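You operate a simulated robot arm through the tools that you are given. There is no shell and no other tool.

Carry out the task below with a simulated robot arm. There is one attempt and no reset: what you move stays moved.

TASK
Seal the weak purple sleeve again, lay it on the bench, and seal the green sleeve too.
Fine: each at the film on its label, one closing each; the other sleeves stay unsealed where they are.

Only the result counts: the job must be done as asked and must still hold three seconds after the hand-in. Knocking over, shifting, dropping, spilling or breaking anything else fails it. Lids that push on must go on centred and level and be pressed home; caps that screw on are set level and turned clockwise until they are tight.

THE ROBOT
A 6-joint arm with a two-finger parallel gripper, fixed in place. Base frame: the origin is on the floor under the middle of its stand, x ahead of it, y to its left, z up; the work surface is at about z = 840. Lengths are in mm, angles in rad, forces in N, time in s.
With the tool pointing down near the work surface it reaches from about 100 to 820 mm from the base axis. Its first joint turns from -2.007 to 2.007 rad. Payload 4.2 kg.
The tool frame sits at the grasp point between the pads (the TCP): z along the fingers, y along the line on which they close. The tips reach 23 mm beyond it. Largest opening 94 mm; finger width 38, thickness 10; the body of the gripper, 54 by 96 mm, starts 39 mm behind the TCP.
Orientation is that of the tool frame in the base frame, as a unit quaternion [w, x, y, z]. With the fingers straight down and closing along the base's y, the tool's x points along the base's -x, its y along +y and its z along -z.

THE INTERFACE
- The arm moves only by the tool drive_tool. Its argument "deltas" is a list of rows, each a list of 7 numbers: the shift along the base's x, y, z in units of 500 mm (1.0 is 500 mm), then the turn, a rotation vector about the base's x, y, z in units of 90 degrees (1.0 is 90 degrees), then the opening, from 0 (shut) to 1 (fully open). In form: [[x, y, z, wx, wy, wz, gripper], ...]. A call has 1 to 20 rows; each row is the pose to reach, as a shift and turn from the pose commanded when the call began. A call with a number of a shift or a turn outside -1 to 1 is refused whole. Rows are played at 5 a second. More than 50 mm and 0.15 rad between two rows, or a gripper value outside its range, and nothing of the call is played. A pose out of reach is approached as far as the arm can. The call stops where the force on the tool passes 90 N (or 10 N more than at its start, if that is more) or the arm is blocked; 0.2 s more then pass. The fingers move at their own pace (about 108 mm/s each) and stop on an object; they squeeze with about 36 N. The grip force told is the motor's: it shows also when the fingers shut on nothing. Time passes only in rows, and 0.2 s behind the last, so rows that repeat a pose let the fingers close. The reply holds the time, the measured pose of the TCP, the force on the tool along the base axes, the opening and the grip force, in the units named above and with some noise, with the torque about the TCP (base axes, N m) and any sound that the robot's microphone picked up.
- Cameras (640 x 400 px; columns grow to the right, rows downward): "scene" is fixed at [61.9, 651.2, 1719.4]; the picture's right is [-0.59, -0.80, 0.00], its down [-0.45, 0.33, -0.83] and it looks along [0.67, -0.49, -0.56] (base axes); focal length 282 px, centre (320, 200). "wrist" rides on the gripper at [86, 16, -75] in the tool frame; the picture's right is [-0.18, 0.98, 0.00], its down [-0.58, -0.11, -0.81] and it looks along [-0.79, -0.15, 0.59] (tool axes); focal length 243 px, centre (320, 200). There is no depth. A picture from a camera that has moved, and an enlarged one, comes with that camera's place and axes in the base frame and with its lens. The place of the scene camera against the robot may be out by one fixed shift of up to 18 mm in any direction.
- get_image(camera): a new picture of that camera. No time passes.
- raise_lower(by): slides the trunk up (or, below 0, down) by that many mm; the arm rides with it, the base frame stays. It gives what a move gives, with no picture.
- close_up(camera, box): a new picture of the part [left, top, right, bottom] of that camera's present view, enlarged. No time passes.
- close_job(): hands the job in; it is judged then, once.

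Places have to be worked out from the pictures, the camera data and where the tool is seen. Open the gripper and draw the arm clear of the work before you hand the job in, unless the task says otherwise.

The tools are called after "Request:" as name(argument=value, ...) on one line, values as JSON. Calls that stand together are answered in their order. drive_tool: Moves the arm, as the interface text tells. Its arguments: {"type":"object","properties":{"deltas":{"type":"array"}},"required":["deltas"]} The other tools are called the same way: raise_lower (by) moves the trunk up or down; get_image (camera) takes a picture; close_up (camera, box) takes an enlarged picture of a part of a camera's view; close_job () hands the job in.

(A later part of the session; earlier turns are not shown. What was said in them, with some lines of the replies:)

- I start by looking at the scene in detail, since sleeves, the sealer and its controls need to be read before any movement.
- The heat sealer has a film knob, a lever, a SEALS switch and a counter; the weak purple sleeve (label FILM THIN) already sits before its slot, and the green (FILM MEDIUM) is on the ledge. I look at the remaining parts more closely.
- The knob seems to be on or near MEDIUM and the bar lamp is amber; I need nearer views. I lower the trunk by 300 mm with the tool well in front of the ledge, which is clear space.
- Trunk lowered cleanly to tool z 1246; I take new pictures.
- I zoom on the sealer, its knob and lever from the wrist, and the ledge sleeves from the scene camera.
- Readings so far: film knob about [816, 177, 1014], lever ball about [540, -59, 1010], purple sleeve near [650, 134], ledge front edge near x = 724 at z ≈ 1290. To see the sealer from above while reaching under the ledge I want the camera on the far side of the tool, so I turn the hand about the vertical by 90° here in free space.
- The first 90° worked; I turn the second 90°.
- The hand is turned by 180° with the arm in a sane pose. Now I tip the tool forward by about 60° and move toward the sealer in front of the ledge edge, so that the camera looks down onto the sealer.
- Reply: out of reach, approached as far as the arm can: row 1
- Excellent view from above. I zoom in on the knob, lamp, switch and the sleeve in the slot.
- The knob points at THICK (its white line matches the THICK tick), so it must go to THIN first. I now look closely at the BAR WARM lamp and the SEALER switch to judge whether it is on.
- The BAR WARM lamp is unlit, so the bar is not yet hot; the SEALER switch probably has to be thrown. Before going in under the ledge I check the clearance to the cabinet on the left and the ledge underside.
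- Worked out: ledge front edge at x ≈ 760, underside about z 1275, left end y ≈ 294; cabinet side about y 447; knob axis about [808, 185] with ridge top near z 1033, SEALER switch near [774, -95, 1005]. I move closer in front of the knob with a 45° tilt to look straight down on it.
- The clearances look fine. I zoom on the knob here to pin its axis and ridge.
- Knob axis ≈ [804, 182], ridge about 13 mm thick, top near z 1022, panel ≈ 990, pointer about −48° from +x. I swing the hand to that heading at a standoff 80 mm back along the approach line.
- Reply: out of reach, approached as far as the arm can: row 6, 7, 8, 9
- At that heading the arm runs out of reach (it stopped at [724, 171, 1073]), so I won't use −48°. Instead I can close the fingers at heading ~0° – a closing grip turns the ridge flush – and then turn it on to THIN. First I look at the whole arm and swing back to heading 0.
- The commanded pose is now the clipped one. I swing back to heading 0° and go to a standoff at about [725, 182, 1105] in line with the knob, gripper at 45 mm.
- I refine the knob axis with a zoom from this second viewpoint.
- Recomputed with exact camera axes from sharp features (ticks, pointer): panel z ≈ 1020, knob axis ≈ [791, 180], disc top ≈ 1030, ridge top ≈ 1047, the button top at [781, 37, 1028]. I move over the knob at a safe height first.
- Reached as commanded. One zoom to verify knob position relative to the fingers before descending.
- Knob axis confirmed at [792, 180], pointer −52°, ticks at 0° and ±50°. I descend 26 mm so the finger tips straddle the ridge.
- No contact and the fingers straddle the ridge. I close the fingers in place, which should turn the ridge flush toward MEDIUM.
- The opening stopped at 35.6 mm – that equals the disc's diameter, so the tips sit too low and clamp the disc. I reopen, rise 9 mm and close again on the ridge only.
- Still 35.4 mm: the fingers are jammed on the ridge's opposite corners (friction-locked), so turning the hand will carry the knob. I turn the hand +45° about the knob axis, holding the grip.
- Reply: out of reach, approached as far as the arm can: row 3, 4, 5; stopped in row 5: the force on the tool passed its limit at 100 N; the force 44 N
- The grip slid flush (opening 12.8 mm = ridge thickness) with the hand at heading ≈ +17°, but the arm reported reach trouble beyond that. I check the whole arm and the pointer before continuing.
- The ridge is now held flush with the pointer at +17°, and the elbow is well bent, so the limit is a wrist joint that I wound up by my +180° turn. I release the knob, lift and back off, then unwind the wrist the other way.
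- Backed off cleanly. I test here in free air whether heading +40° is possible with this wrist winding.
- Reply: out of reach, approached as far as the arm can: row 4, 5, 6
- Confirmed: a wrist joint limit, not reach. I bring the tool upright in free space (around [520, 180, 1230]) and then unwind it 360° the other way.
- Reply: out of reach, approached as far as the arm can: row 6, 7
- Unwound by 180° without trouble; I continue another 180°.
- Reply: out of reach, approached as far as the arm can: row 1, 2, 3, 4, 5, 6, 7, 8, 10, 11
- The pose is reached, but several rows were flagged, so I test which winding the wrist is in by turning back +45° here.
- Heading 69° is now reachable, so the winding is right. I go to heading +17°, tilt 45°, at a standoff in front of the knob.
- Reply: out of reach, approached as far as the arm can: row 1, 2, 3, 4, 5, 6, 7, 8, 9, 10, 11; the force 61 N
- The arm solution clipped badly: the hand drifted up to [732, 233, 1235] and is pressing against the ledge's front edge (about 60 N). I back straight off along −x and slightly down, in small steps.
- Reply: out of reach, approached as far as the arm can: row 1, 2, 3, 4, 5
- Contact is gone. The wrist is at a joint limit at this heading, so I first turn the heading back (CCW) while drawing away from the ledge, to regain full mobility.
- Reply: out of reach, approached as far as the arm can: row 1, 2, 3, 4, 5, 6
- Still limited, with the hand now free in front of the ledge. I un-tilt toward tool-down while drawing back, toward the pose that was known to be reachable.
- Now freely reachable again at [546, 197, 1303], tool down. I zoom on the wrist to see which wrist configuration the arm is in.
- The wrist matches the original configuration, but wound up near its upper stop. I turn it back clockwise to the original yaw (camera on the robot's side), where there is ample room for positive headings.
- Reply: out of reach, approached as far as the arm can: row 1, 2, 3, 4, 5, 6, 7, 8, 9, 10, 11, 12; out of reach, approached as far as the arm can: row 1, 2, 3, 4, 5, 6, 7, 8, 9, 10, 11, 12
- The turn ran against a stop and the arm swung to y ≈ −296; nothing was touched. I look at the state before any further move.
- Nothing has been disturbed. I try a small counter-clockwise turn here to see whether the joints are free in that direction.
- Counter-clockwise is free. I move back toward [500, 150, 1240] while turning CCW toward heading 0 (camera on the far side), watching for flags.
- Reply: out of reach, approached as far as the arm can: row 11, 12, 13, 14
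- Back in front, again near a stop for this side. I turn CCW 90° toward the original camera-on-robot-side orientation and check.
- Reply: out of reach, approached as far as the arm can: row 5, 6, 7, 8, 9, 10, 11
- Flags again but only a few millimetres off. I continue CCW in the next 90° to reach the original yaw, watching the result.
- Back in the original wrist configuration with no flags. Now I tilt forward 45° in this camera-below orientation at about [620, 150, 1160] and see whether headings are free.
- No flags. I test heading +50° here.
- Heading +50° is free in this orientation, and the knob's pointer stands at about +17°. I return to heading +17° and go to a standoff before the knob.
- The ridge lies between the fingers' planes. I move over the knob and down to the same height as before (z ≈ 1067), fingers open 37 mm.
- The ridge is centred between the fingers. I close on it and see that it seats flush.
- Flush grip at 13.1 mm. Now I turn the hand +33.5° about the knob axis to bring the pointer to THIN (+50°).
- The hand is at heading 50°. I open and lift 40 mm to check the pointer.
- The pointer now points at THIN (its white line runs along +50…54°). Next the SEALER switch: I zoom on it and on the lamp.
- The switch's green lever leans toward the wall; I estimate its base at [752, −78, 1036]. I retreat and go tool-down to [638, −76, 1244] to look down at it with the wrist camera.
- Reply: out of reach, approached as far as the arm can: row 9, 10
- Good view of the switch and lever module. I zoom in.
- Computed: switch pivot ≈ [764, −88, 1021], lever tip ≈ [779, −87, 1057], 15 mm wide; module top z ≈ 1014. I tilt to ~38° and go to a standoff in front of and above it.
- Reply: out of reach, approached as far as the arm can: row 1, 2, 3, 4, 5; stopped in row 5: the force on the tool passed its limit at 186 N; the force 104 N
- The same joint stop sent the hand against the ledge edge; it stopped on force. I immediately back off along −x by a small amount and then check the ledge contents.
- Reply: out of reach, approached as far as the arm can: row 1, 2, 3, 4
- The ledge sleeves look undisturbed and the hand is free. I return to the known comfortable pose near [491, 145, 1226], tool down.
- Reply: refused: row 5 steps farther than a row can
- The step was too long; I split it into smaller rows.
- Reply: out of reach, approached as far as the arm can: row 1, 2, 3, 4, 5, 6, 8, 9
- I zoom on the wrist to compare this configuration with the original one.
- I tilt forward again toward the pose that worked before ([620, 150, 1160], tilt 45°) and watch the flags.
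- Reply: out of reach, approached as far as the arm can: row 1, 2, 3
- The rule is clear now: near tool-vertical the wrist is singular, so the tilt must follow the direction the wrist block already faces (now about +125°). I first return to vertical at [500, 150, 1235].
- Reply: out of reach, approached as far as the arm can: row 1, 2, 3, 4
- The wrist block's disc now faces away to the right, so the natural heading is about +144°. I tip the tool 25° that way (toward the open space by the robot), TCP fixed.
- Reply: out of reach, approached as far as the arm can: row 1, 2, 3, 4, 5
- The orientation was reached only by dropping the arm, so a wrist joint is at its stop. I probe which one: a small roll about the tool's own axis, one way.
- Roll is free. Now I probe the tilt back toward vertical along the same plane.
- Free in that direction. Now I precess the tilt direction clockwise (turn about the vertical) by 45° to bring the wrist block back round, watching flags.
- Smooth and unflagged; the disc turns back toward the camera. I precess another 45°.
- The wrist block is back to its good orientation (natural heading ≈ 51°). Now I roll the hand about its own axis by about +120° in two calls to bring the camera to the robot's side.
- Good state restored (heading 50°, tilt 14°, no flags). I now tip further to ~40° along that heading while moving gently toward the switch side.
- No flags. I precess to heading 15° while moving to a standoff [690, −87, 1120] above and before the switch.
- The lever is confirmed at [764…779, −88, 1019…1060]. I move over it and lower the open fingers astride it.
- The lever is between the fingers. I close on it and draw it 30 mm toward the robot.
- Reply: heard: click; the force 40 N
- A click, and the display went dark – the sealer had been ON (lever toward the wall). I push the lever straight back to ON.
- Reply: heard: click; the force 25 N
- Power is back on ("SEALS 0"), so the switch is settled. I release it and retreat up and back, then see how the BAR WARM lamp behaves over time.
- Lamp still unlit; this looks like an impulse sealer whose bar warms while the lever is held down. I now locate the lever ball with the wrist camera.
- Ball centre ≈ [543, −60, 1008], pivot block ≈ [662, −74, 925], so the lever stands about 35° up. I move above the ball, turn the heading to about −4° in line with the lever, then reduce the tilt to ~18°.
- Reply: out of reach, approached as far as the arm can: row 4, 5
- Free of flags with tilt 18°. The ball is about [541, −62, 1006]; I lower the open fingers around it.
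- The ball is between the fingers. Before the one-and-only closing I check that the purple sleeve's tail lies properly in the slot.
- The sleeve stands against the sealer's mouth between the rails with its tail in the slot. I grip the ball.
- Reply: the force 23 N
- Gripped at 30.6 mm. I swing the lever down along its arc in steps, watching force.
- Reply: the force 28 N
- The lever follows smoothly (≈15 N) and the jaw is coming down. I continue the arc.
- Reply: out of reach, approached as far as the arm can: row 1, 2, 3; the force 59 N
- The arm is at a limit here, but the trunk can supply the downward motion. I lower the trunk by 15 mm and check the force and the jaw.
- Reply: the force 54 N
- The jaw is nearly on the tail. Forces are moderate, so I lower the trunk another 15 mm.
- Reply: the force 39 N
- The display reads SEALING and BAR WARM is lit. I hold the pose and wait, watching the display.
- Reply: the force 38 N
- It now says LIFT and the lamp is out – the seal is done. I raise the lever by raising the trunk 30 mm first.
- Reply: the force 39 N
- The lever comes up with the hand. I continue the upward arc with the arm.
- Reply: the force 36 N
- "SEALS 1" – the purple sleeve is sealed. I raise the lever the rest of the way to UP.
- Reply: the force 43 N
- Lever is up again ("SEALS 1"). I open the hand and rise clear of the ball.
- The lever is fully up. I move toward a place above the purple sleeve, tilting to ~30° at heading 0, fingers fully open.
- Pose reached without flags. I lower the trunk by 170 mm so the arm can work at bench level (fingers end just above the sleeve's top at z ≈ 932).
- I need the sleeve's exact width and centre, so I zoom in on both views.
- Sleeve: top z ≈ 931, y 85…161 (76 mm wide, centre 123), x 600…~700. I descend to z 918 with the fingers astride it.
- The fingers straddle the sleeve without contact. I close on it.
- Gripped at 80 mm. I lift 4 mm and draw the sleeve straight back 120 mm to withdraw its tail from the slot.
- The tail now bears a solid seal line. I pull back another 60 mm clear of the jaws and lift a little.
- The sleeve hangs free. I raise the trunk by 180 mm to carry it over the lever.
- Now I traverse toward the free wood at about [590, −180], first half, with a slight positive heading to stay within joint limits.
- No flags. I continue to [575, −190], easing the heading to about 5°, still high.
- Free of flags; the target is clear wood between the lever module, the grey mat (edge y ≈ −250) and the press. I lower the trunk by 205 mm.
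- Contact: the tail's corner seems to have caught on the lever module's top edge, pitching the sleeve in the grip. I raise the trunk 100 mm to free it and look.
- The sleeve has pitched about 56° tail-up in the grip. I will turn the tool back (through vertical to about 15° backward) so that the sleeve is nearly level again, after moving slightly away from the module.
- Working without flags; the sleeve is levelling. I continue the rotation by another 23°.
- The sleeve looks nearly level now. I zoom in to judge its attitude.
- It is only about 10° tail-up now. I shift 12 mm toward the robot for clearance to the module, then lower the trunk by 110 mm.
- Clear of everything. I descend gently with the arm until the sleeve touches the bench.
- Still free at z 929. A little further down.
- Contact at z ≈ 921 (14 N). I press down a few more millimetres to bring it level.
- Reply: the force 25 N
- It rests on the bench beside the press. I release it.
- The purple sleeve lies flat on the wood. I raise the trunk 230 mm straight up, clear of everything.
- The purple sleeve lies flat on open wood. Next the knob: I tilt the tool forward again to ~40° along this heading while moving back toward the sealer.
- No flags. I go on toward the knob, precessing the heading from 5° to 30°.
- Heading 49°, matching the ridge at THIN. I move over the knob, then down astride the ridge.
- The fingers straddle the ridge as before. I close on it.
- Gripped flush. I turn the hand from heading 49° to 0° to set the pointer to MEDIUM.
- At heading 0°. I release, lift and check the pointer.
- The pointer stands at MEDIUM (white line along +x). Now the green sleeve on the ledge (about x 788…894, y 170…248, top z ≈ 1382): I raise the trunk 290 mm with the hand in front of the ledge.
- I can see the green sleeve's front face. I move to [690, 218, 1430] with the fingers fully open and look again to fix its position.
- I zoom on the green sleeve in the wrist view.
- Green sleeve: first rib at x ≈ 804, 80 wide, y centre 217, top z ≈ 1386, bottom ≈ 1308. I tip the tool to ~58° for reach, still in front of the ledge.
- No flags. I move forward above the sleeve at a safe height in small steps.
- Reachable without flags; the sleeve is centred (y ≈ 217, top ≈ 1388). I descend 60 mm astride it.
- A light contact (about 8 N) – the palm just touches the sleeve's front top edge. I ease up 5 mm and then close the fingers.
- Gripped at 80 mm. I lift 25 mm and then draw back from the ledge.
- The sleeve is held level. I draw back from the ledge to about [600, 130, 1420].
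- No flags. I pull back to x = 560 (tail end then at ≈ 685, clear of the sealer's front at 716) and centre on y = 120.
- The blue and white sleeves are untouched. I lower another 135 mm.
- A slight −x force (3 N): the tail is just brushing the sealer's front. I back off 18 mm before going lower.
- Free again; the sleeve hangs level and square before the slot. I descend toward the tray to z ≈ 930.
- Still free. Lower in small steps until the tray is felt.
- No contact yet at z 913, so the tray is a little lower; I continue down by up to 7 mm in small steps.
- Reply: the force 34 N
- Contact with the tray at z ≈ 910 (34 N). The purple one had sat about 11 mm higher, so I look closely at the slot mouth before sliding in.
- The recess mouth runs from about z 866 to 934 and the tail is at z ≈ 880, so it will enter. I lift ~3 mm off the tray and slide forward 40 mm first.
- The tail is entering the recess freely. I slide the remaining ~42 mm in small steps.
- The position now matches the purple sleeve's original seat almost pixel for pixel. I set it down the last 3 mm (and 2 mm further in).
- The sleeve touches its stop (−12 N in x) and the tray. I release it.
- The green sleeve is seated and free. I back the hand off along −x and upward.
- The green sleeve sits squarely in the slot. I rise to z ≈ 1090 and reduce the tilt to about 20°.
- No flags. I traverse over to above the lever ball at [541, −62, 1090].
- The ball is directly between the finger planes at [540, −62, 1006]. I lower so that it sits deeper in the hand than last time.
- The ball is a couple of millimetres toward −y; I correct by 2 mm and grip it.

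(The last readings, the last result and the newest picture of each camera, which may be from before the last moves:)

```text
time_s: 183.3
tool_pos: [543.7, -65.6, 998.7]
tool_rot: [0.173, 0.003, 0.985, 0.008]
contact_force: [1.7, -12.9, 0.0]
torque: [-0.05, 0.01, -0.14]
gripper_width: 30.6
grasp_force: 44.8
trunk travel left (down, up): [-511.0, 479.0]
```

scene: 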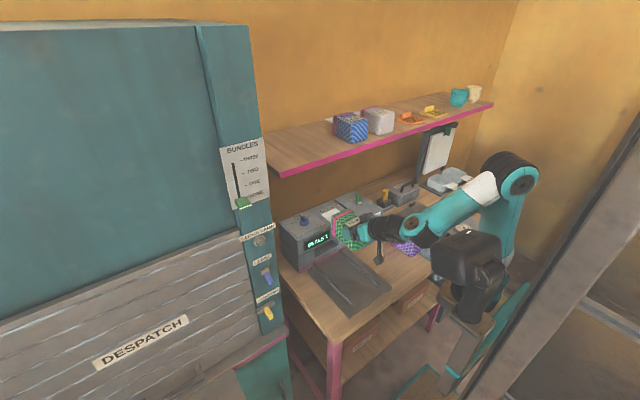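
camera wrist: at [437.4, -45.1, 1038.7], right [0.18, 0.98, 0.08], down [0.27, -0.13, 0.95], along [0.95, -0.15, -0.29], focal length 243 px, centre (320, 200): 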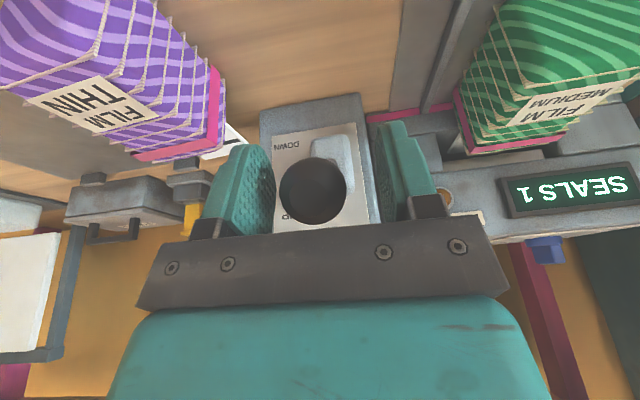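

Gripped at 30.6 mm; knob at MEDIUM, green sleeve seated. I swing the lever down along its arc.

Request:
drive_tool(deltas=[[-0.0104, 0, -0.0176, 0, 0, 0, 0.2], [-0.0192, 0, -0.036, 0, 0, 0, 0.2], [-0.027, 0, -0.055, 0, 0, 0, 0.2], [-0.0332, 0, -0.0744, 0, 0, 0, 0.2], [-0.0382, 0, -0.0942, 0, 0, 0, 0.2], [-0.0418, 0, -0.1144, 0, 0, 0, 0.2]])

Request:
close_up(camera="scene", box=[280, 190, 440, 290])

```text
time_s: 184.7
tool_pos: [522.8, -65.4, 941.5]
tool_rot: [0.174, 0.004, 0.985, 0.009]
contact_force: [12.3, -16.4, 17.0]
torque: [0.02, -1.13, -0.08]
gripper_width: 30.4
grasp_force: 45.5
trunk travel left (down, up): [-511.0, 479.0]
```

```text
4.00 times, centred on (360, 240) of scene
camera zoom: at [61.9, 651.2, 1719.4], right [-0.59, -0.8, 0.0], down [-0.45, 0.33, -0.83], along [0.67, -0.49, -0.56], focal length 1129 px, centre (160, 40)
```

zoom: 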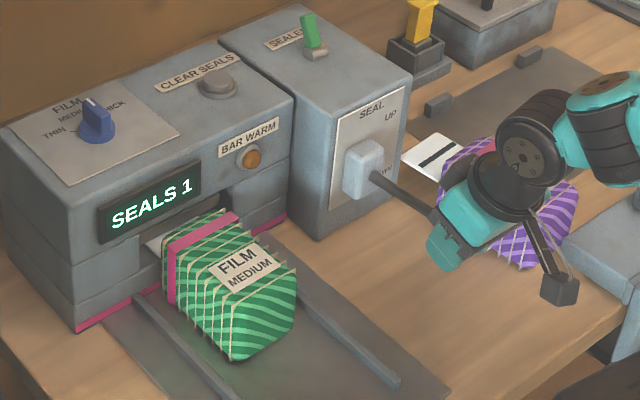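

Smooth, no flags. I continue the arc to the bottom.

Request:
drive_tool(deltas=[[-0.002, 0, -0.0204, 0, 0, 0, 0.2], [-0.0028, 0, -0.0408, 0, 0, 0, 0.2], [-0.0024, 0, -0.0562, 0, 0, 0, 0.2]])

Request:
close_up(camera="scene", box=[280, 190, 440, 290])

```text
time_s: 185.5
tool_pos: [522.8, -64.2, 912.4]
tool_rot: [0.175, 0.002, 0.985, 0.008]
contact_force: [10.1, -14.1, 22.2]
torque: [0.1, -1.04, 0.0]
gripper_width: 30.6
grasp_force: 45.5
trunk travel left (down, up): [-511.0, 479.0]
```

```text
4.00 times, centred on (360, 240) of scene
camera zoom: at [61.9, 651.2, 1719.4], right [-0.59, -0.8, 0.0], down [-0.45, 0.33, -0.83], along [0.67, -0.49, -0.56], focal length 1129 px, centre (160, 40)
```

zoom: 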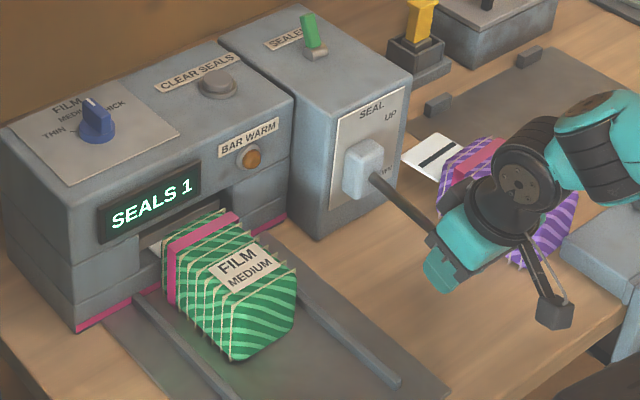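

Not yet triggered; I go a few degrees further down.

Request:
drive_tool(deltas=[[0.0006, 0, -0.0076, 0, 0, 0, 0.2], [0.0012, 0, -0.0152, 0, 0, 0, 0.2]])

Request:
close_up(camera="scene", box=[280, 190, 440, 290])

```text
time_s: 186.1
tool_pos: [522.8, -63.8, 905.7]
tool_rot: [0.175, 0.003, 0.985, 0.009]
contact_force: [10.1, -12.1, 23.1]
torque: [0.12, -1.1, -0.06]
gripper_width: 30.8
grasp_force: 45.0
trunk travel left (down, up): [-511.0, 479.0]
```

```text
4.00 times, centred on (360, 240) of scene
camera zoom: at [61.9, 651.2, 1719.4], right [-0.59, -0.8, 0.0], down [-0.45, 0.33, -0.83], along [0.67, -0.49, -0.56], focal length 1129 px, centre (160, 40)
```

zoom: 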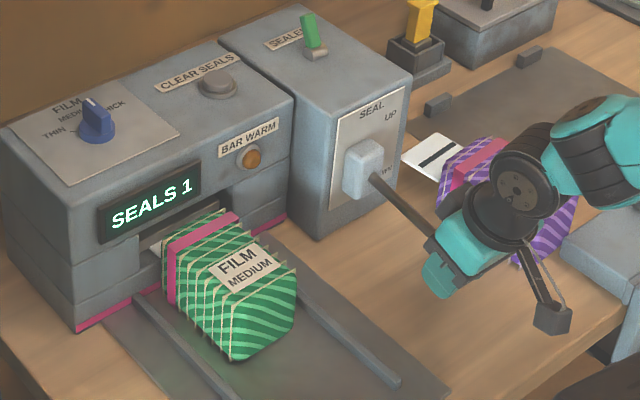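

Still "SEALS 1"; the lever goes lower yet. I continue by two more small steps.

Request:
drive_tool(deltas=[[0.001, 0, -0.0077, 0, 0, 0, 0.2], [0.002, 0, -0.0154, 0, 0, 0, 0.2]])

Request:
close_up(camera="scene", box=[280, 190, 440, 290])

```text
time_s: 186.7
tool_pos: [522.1, -64.6, 897.2]
tool_rot: [0.174, 0.004, 0.985, 0.007]
contact_force: [8.4, -15.0, 24.7]
torque: [0.19, -1.08, -0.07]
gripper_width: 30.8
grasp_force: 45.1
trunk travel left (down, up): [-511.0, 479.0]
```

```text
4.00 times, centred on (360, 240) of scene
camera zoom: at [61.9, 651.2, 1719.4], right [-0.59, -0.8, 0.0], down [-0.45, 0.33, -0.83], along [0.67, -0.49, -0.56], focal length 1129 px, centre (160, 40)
```

zoom: 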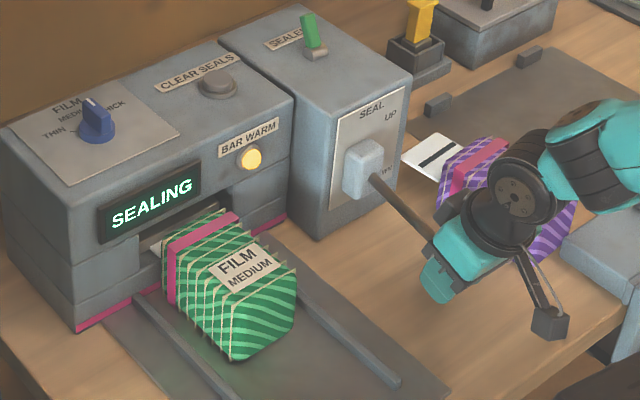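

SEALING with BAR WARM lit. I press 3 mm further for margin and hold.

Request:
drive_tool(deltas=[[0.0005, 0, -0.004, 0, 0, 0, 0.2], [0.001, 0, -0.006, 0, 0, 0, 0.2], [0.001, 0, -0.006, 0, 0, 0, 0.2], [0.001, 0, -0.006, 0, 0, 0, 0.2], [0.001, 0, -0.006, 0, 0, 0, 0.2]])

Request:
close_up(camera="scene", box=[280, 190, 440, 290])

```text
time_s: 187.9
tool_pos: [524.8, -63.9, 894.6]
tool_rot: [0.173, 0.004, 0.985, 0.007]
contact_force: [7.7, -13.9, 24.9]
torque: [0.15, -0.89, -0.18]
gripper_width: 30.8
grasp_force: 45.6
trunk travel left (down, up): [-511.0, 479.0]
```

```text
4.00 times, centred on (360, 240) of scene
camera zoom: at [61.9, 651.2, 1719.4], right [-0.59, -0.8, 0.0], down [-0.45, 0.33, -0.83], along [0.67, -0.49, -0.56], focal length 1129 px, centre (160, 40)
```

zoom: 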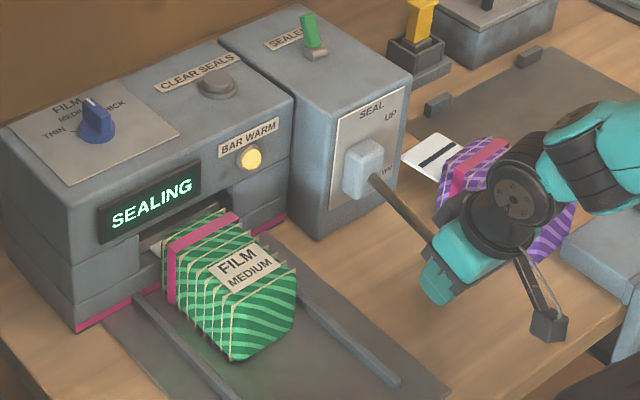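

Still SEALING with the lamp lit; I keep holding.

Request:
drive_tool(deltas=[[0, 0, 0, 0, 0, 0, 0.2], [0, 0, 0, 0, 0, 0, 0.2], [0, 0, 0, 0, 0, 0, 0.2], [0, 0, 0, 0, 0, 0, 0.2]])

Request:
close_up(camera="scene", box=[280, 190, 440, 290])

```text
time_s: 188.9
tool_pos: [521.9, -65.3, 893.8]
tool_rot: [0.174, 0.003, 0.985, 0.007]
contact_force: [10.8, -17.9, 23.0]
torque: [0.32, -0.59, 0.17]
gripper_width: 30.7
grasp_force: 45.2
trunk travel left (down, up): [-511.0, 479.0]
```

```text
4.00 times, centred on (360, 240) of scene
camera zoom: at [61.9, 651.2, 1719.4], right [-0.59, -0.8, 0.0], down [-0.45, 0.33, -0.83], along [0.67, -0.49, -0.56], focal length 1129 px, centre (160, 40)
```

zoom: 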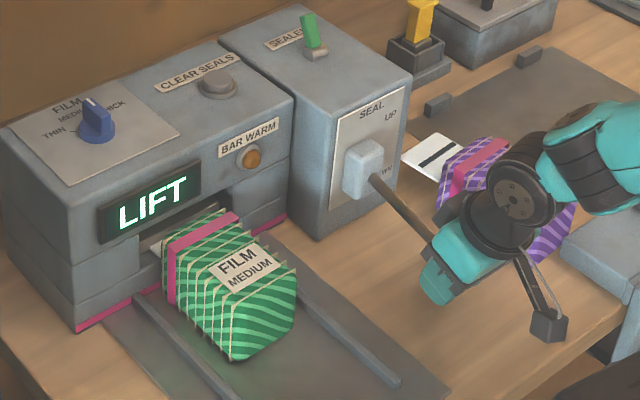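

LIFT – the green seal is done. I raise the lever back along the arc.

Request:
drive_tool(deltas=[[-0.002, 0, 0.0165, 0, 0, 0, 0.2], [-0.004, 0, 0.033, 0, 0, 0, 0.2], [-0.0046, 0, 0.0636, 0, 0, 0, 0.2], [-0.002, 0, 0.0942, 0, 0, 0, 0.2], [0.0038, 0, 0.1242, 0, 0, 0, 0.2], [0.0128, 0, 0.1536, 0, 0, 0, 0.2], [0.0248, 0, 0.1818, 0, 0, 0, 0.2], [0.0398, 0, 0.2086, 0, 0, 0, 0.2]])

Request:
close_up(camera="scene", box=[280, 190, 440, 290])

Request:
get_image(camera="wrist")

```text
time_s: 190.7
tool_pos: [541.8, -65.5, 994.1]
tool_rot: [0.167, 0.002, 0.986, 0.008]
contact_force: [-16.2, -13.2, -37.9]
torque: [0.17, 0.1, -0.08]
gripper_width: 30.8
grasp_force: 45.1
trunk travel left (down, up): [-511.0, 479.0]
```

```text
4.00 times, centred on (360, 240) of scene
camera zoom: at [61.9, 651.2, 1719.4], right [-0.59, -0.8, 0.0], down [-0.45, 0.33, -0.83], along [0.67, -0.49, -0.56], focal length 1129 px, centre (160, 40)
```

zoom: 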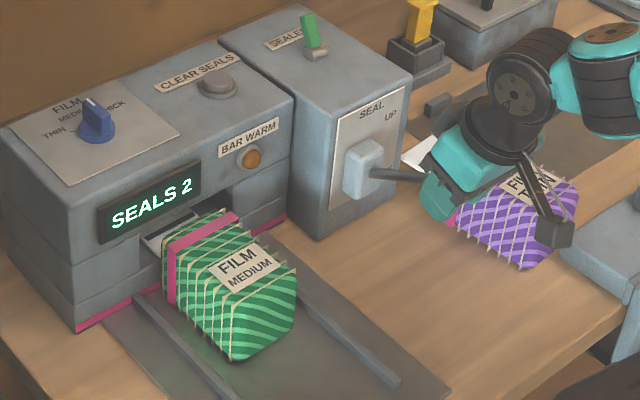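

```text
taken
camera wrist: at [435.2, -48.3, 1035.9], right [0.18, 0.98, 0.08], down [0.28, -0.12, 0.95], along [0.94, -0.15, -0.3], focal length 243 px, centre (320, 200)
```

wrist: 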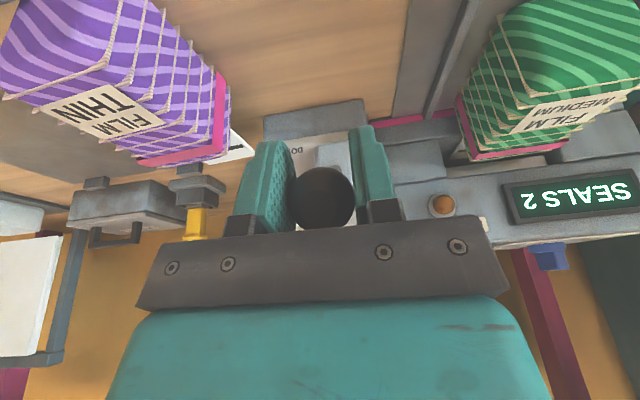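

"SEALS 2" and the lever is up against its stop. I open the hand and rise clear.

Request:
drive_tool(deltas=[[0, 0, -0.004, 0, 0, 0, 0.2], [0, 0, -0.004, 0, 0, 0, 0.45], [0, 0, -0.004, 0, 0, 0, 0.6], [0.001, 0.002, 0.03, 0, 0, 0, 0.6], [0.001, 0.003, 0.08, 0, 0, 0, 0.6], [0.001, 0.003, 0.14, 0, 0, 0, 0.6], [0.001, 0.003, 0.2, 0, 0, 0, 0.6]])

Request:
close_up(camera="scene", box=[280, 180, 440, 290])

Request:
get_image(camera="wrist")

```text
time_s: 192.3
tool_pos: [544.3, -61.3, 1098.4]
tool_rot: [0.173, 0.003, 0.985, 0.008]
contact_force: [0.3, 0.1, 0.2]
torque: [0.0, -0.01, 0.01]
gripper_width: 56.5
grasp_force: 0.1
trunk travel left (down, up): [-511.0, 479.0]
```

```text
3.64 times, centred on (360, 235) of scene
camera zoom: at [61.9, 651.2, 1719.4], right [-0.59, -0.8, 0.0], down [-0.45, 0.33, -0.83], along [0.67, -0.49, -0.56], focal length 1026 px, centre (174, 73)
```

zoom: 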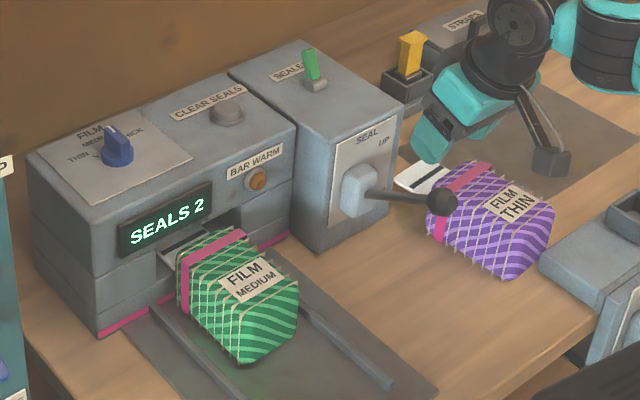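

```text
taken
camera wrist: at [437.6, -45.2, 1139.3], right [0.18, 0.98, 0.08], down [0.27, -0.13, 0.95], along [0.95, -0.15, -0.29], focal length 243 px, centre (320, 200)
```

wrist: 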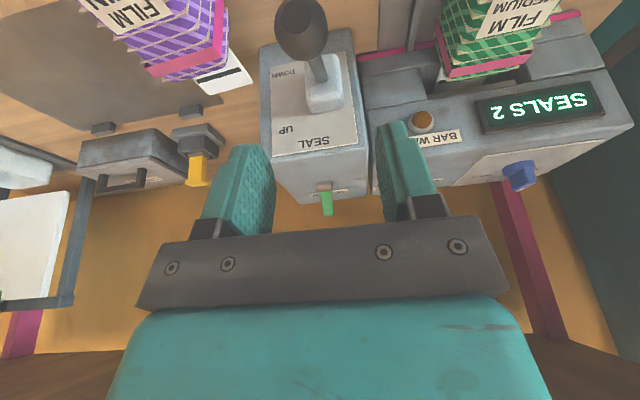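

Both closings are done. I zoom in to verify both seals and that nothing else moved.

Request:
close_up(camera="scene", box=[305, 225, 375, 285])

Request:
close_up(camera="scene", box=[375, 210, 445, 270])

Request:
close_up(camera="scene", box=[250, 80, 500, 190])

Request:
get_image(camera="scene")

```text
6.67 times, centred on (340, 255) of scene
camera zoom: at [61.9, 651.2, 1719.4], right [-0.59, -0.8, 0.0], down [-0.45, 0.33, -0.83], along [0.67, -0.49, -0.56], focal length 1882 px, centre (187, -167)
```

zoom: 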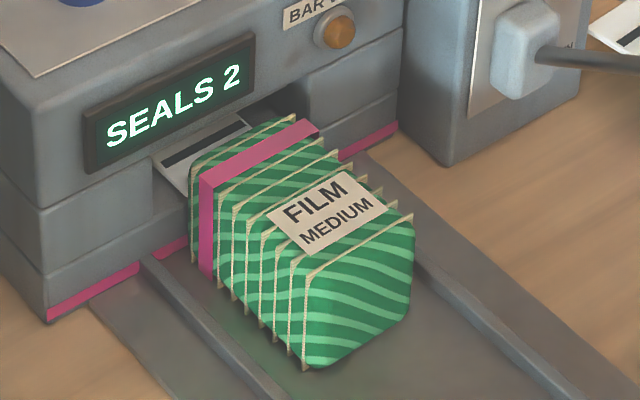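

```text
6.67 times, centred on (410, 240) of scene
camera zoom: at [61.9, 651.2, 1719.4], right [-0.59, -0.8, 0.0], down [-0.45, 0.33, -0.83], along [0.67, -0.49, -0.56], focal length 1882 px, centre (-280, -67)
```

zoom: 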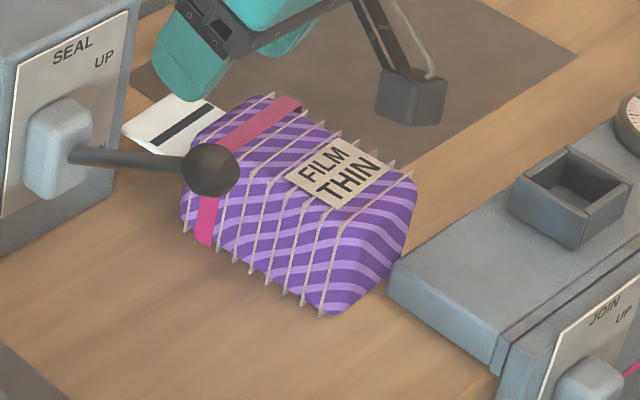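

```text
2.56 times, centred on (375, 135) of scene
camera zoom: at [61.9, 651.2, 1719.4], right [-0.59, -0.8, 0.0], down [-0.45, 0.33, -0.83], along [0.67, -0.49, -0.56], focal length 723 px, centre (179, 366)
```

zoom: 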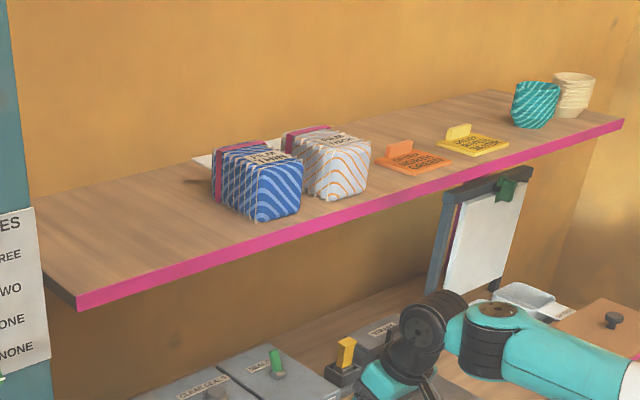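

```text
taken
```

scene: 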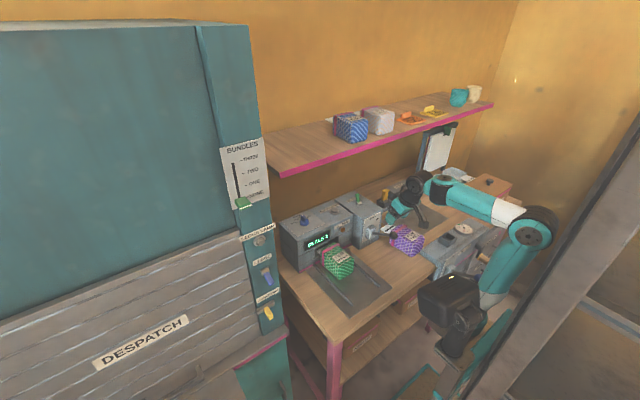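

Green shows a solid seal line, purple lies flat on the bench with its solid seal, the blue and white sleeves are untouched. I open the gripper fully, draw back and rise clear of the work.

Request:
drive_tool(deltas=[[-0.02, 0.0, 0.02, 0, 0, 0, 0.9], [-0.06, 0.01, 0.05, 0, 0, 0, 1.0], [-0.1, 0.02, 0.08, 0, 0, 0, 1.0], [-0.1, 0.02, 0.08, 0, 0, 0, 1.0]])

Request:
raise_lower(by=200)

Request:
get_image(camera="scene")

```text
time_s: 193.3
tool_pos: [513.6, -41.8, 1150.0]
tool_rot: [0.172, 0.002, 0.985, 0.007]
contact_force: [-0.8, 0.2, -0.3]
torque: [0.0, -0.01, 0.02]
gripper_width: 94.2
grasp_force: 0.0
out of reach, approached as far as the arm can: row 2, 3, 4
trunk travel left (down, up): [-511.0, 479.0]
```

```text
time_s: 195.5
tool_pos: [513.9, -43.0, 1350.1]
tool_rot: [0.172, 0.002, 0.985, 0.007]
contact_force: [0.2, 0.6, -0.4]
torque: [0.02, 0.02, 0.0]
gripper_width: 94.3
grasp_force: 0.1
trunk travel left (down, up): [-711.0, 279.0]
```

```text
taken
```

scene: 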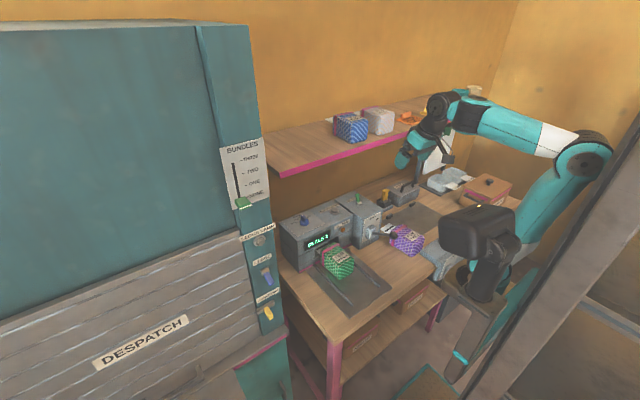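

The arm is clear in front of the ledge with the gripper open, both sleeves are sealed (SEALS 2), purple lies on the bench, and everything else stands as it was. I hand the job in.

Request:
close_job()

```text
The job is handed in.
```

I sealed both sleeves and handed the job in; no verdict came back with the hand-in.

- **Purple:** sealed with the knob on THIN in one closing. Its tail now shows a solid seal line, and it lies flat on the bare wood between the sealer and the press.
- **Green:** sealed with the knob on MEDIUM in one closing. It also shows a solid seal line and is still sitting in the sealer, since you did not ask for it to be moved. The counter reads SEALS 2.
- **Other sleeves:** blue and white look untouched on the ledge, in the same places as at the start.

A few things happened along the way:

- **Sealer switched off briefly:** I took the unlit BAR WARM lamp to mean the sealer was off and threw the SEALER switch. That turned it off, so I turned it straight back on. This was before any sealing, and the counter still read 0.
- **Ledge bumped:** joint limits sent the hand against the front edge of the ledge twice. One push was about 60 N and the other stopped at a force limit of 186 N. Nothing on the ledge appears to have moved.
- **Purple sleeve tilted:** while I was setting it down, its tail caught the lever module and it tipped in the grip. I levelled it before releasing it, and it now lies flat.

The lever is up, the sealer is still switched on with the knob at MEDIUM, and the arm is clear with the gripper open.
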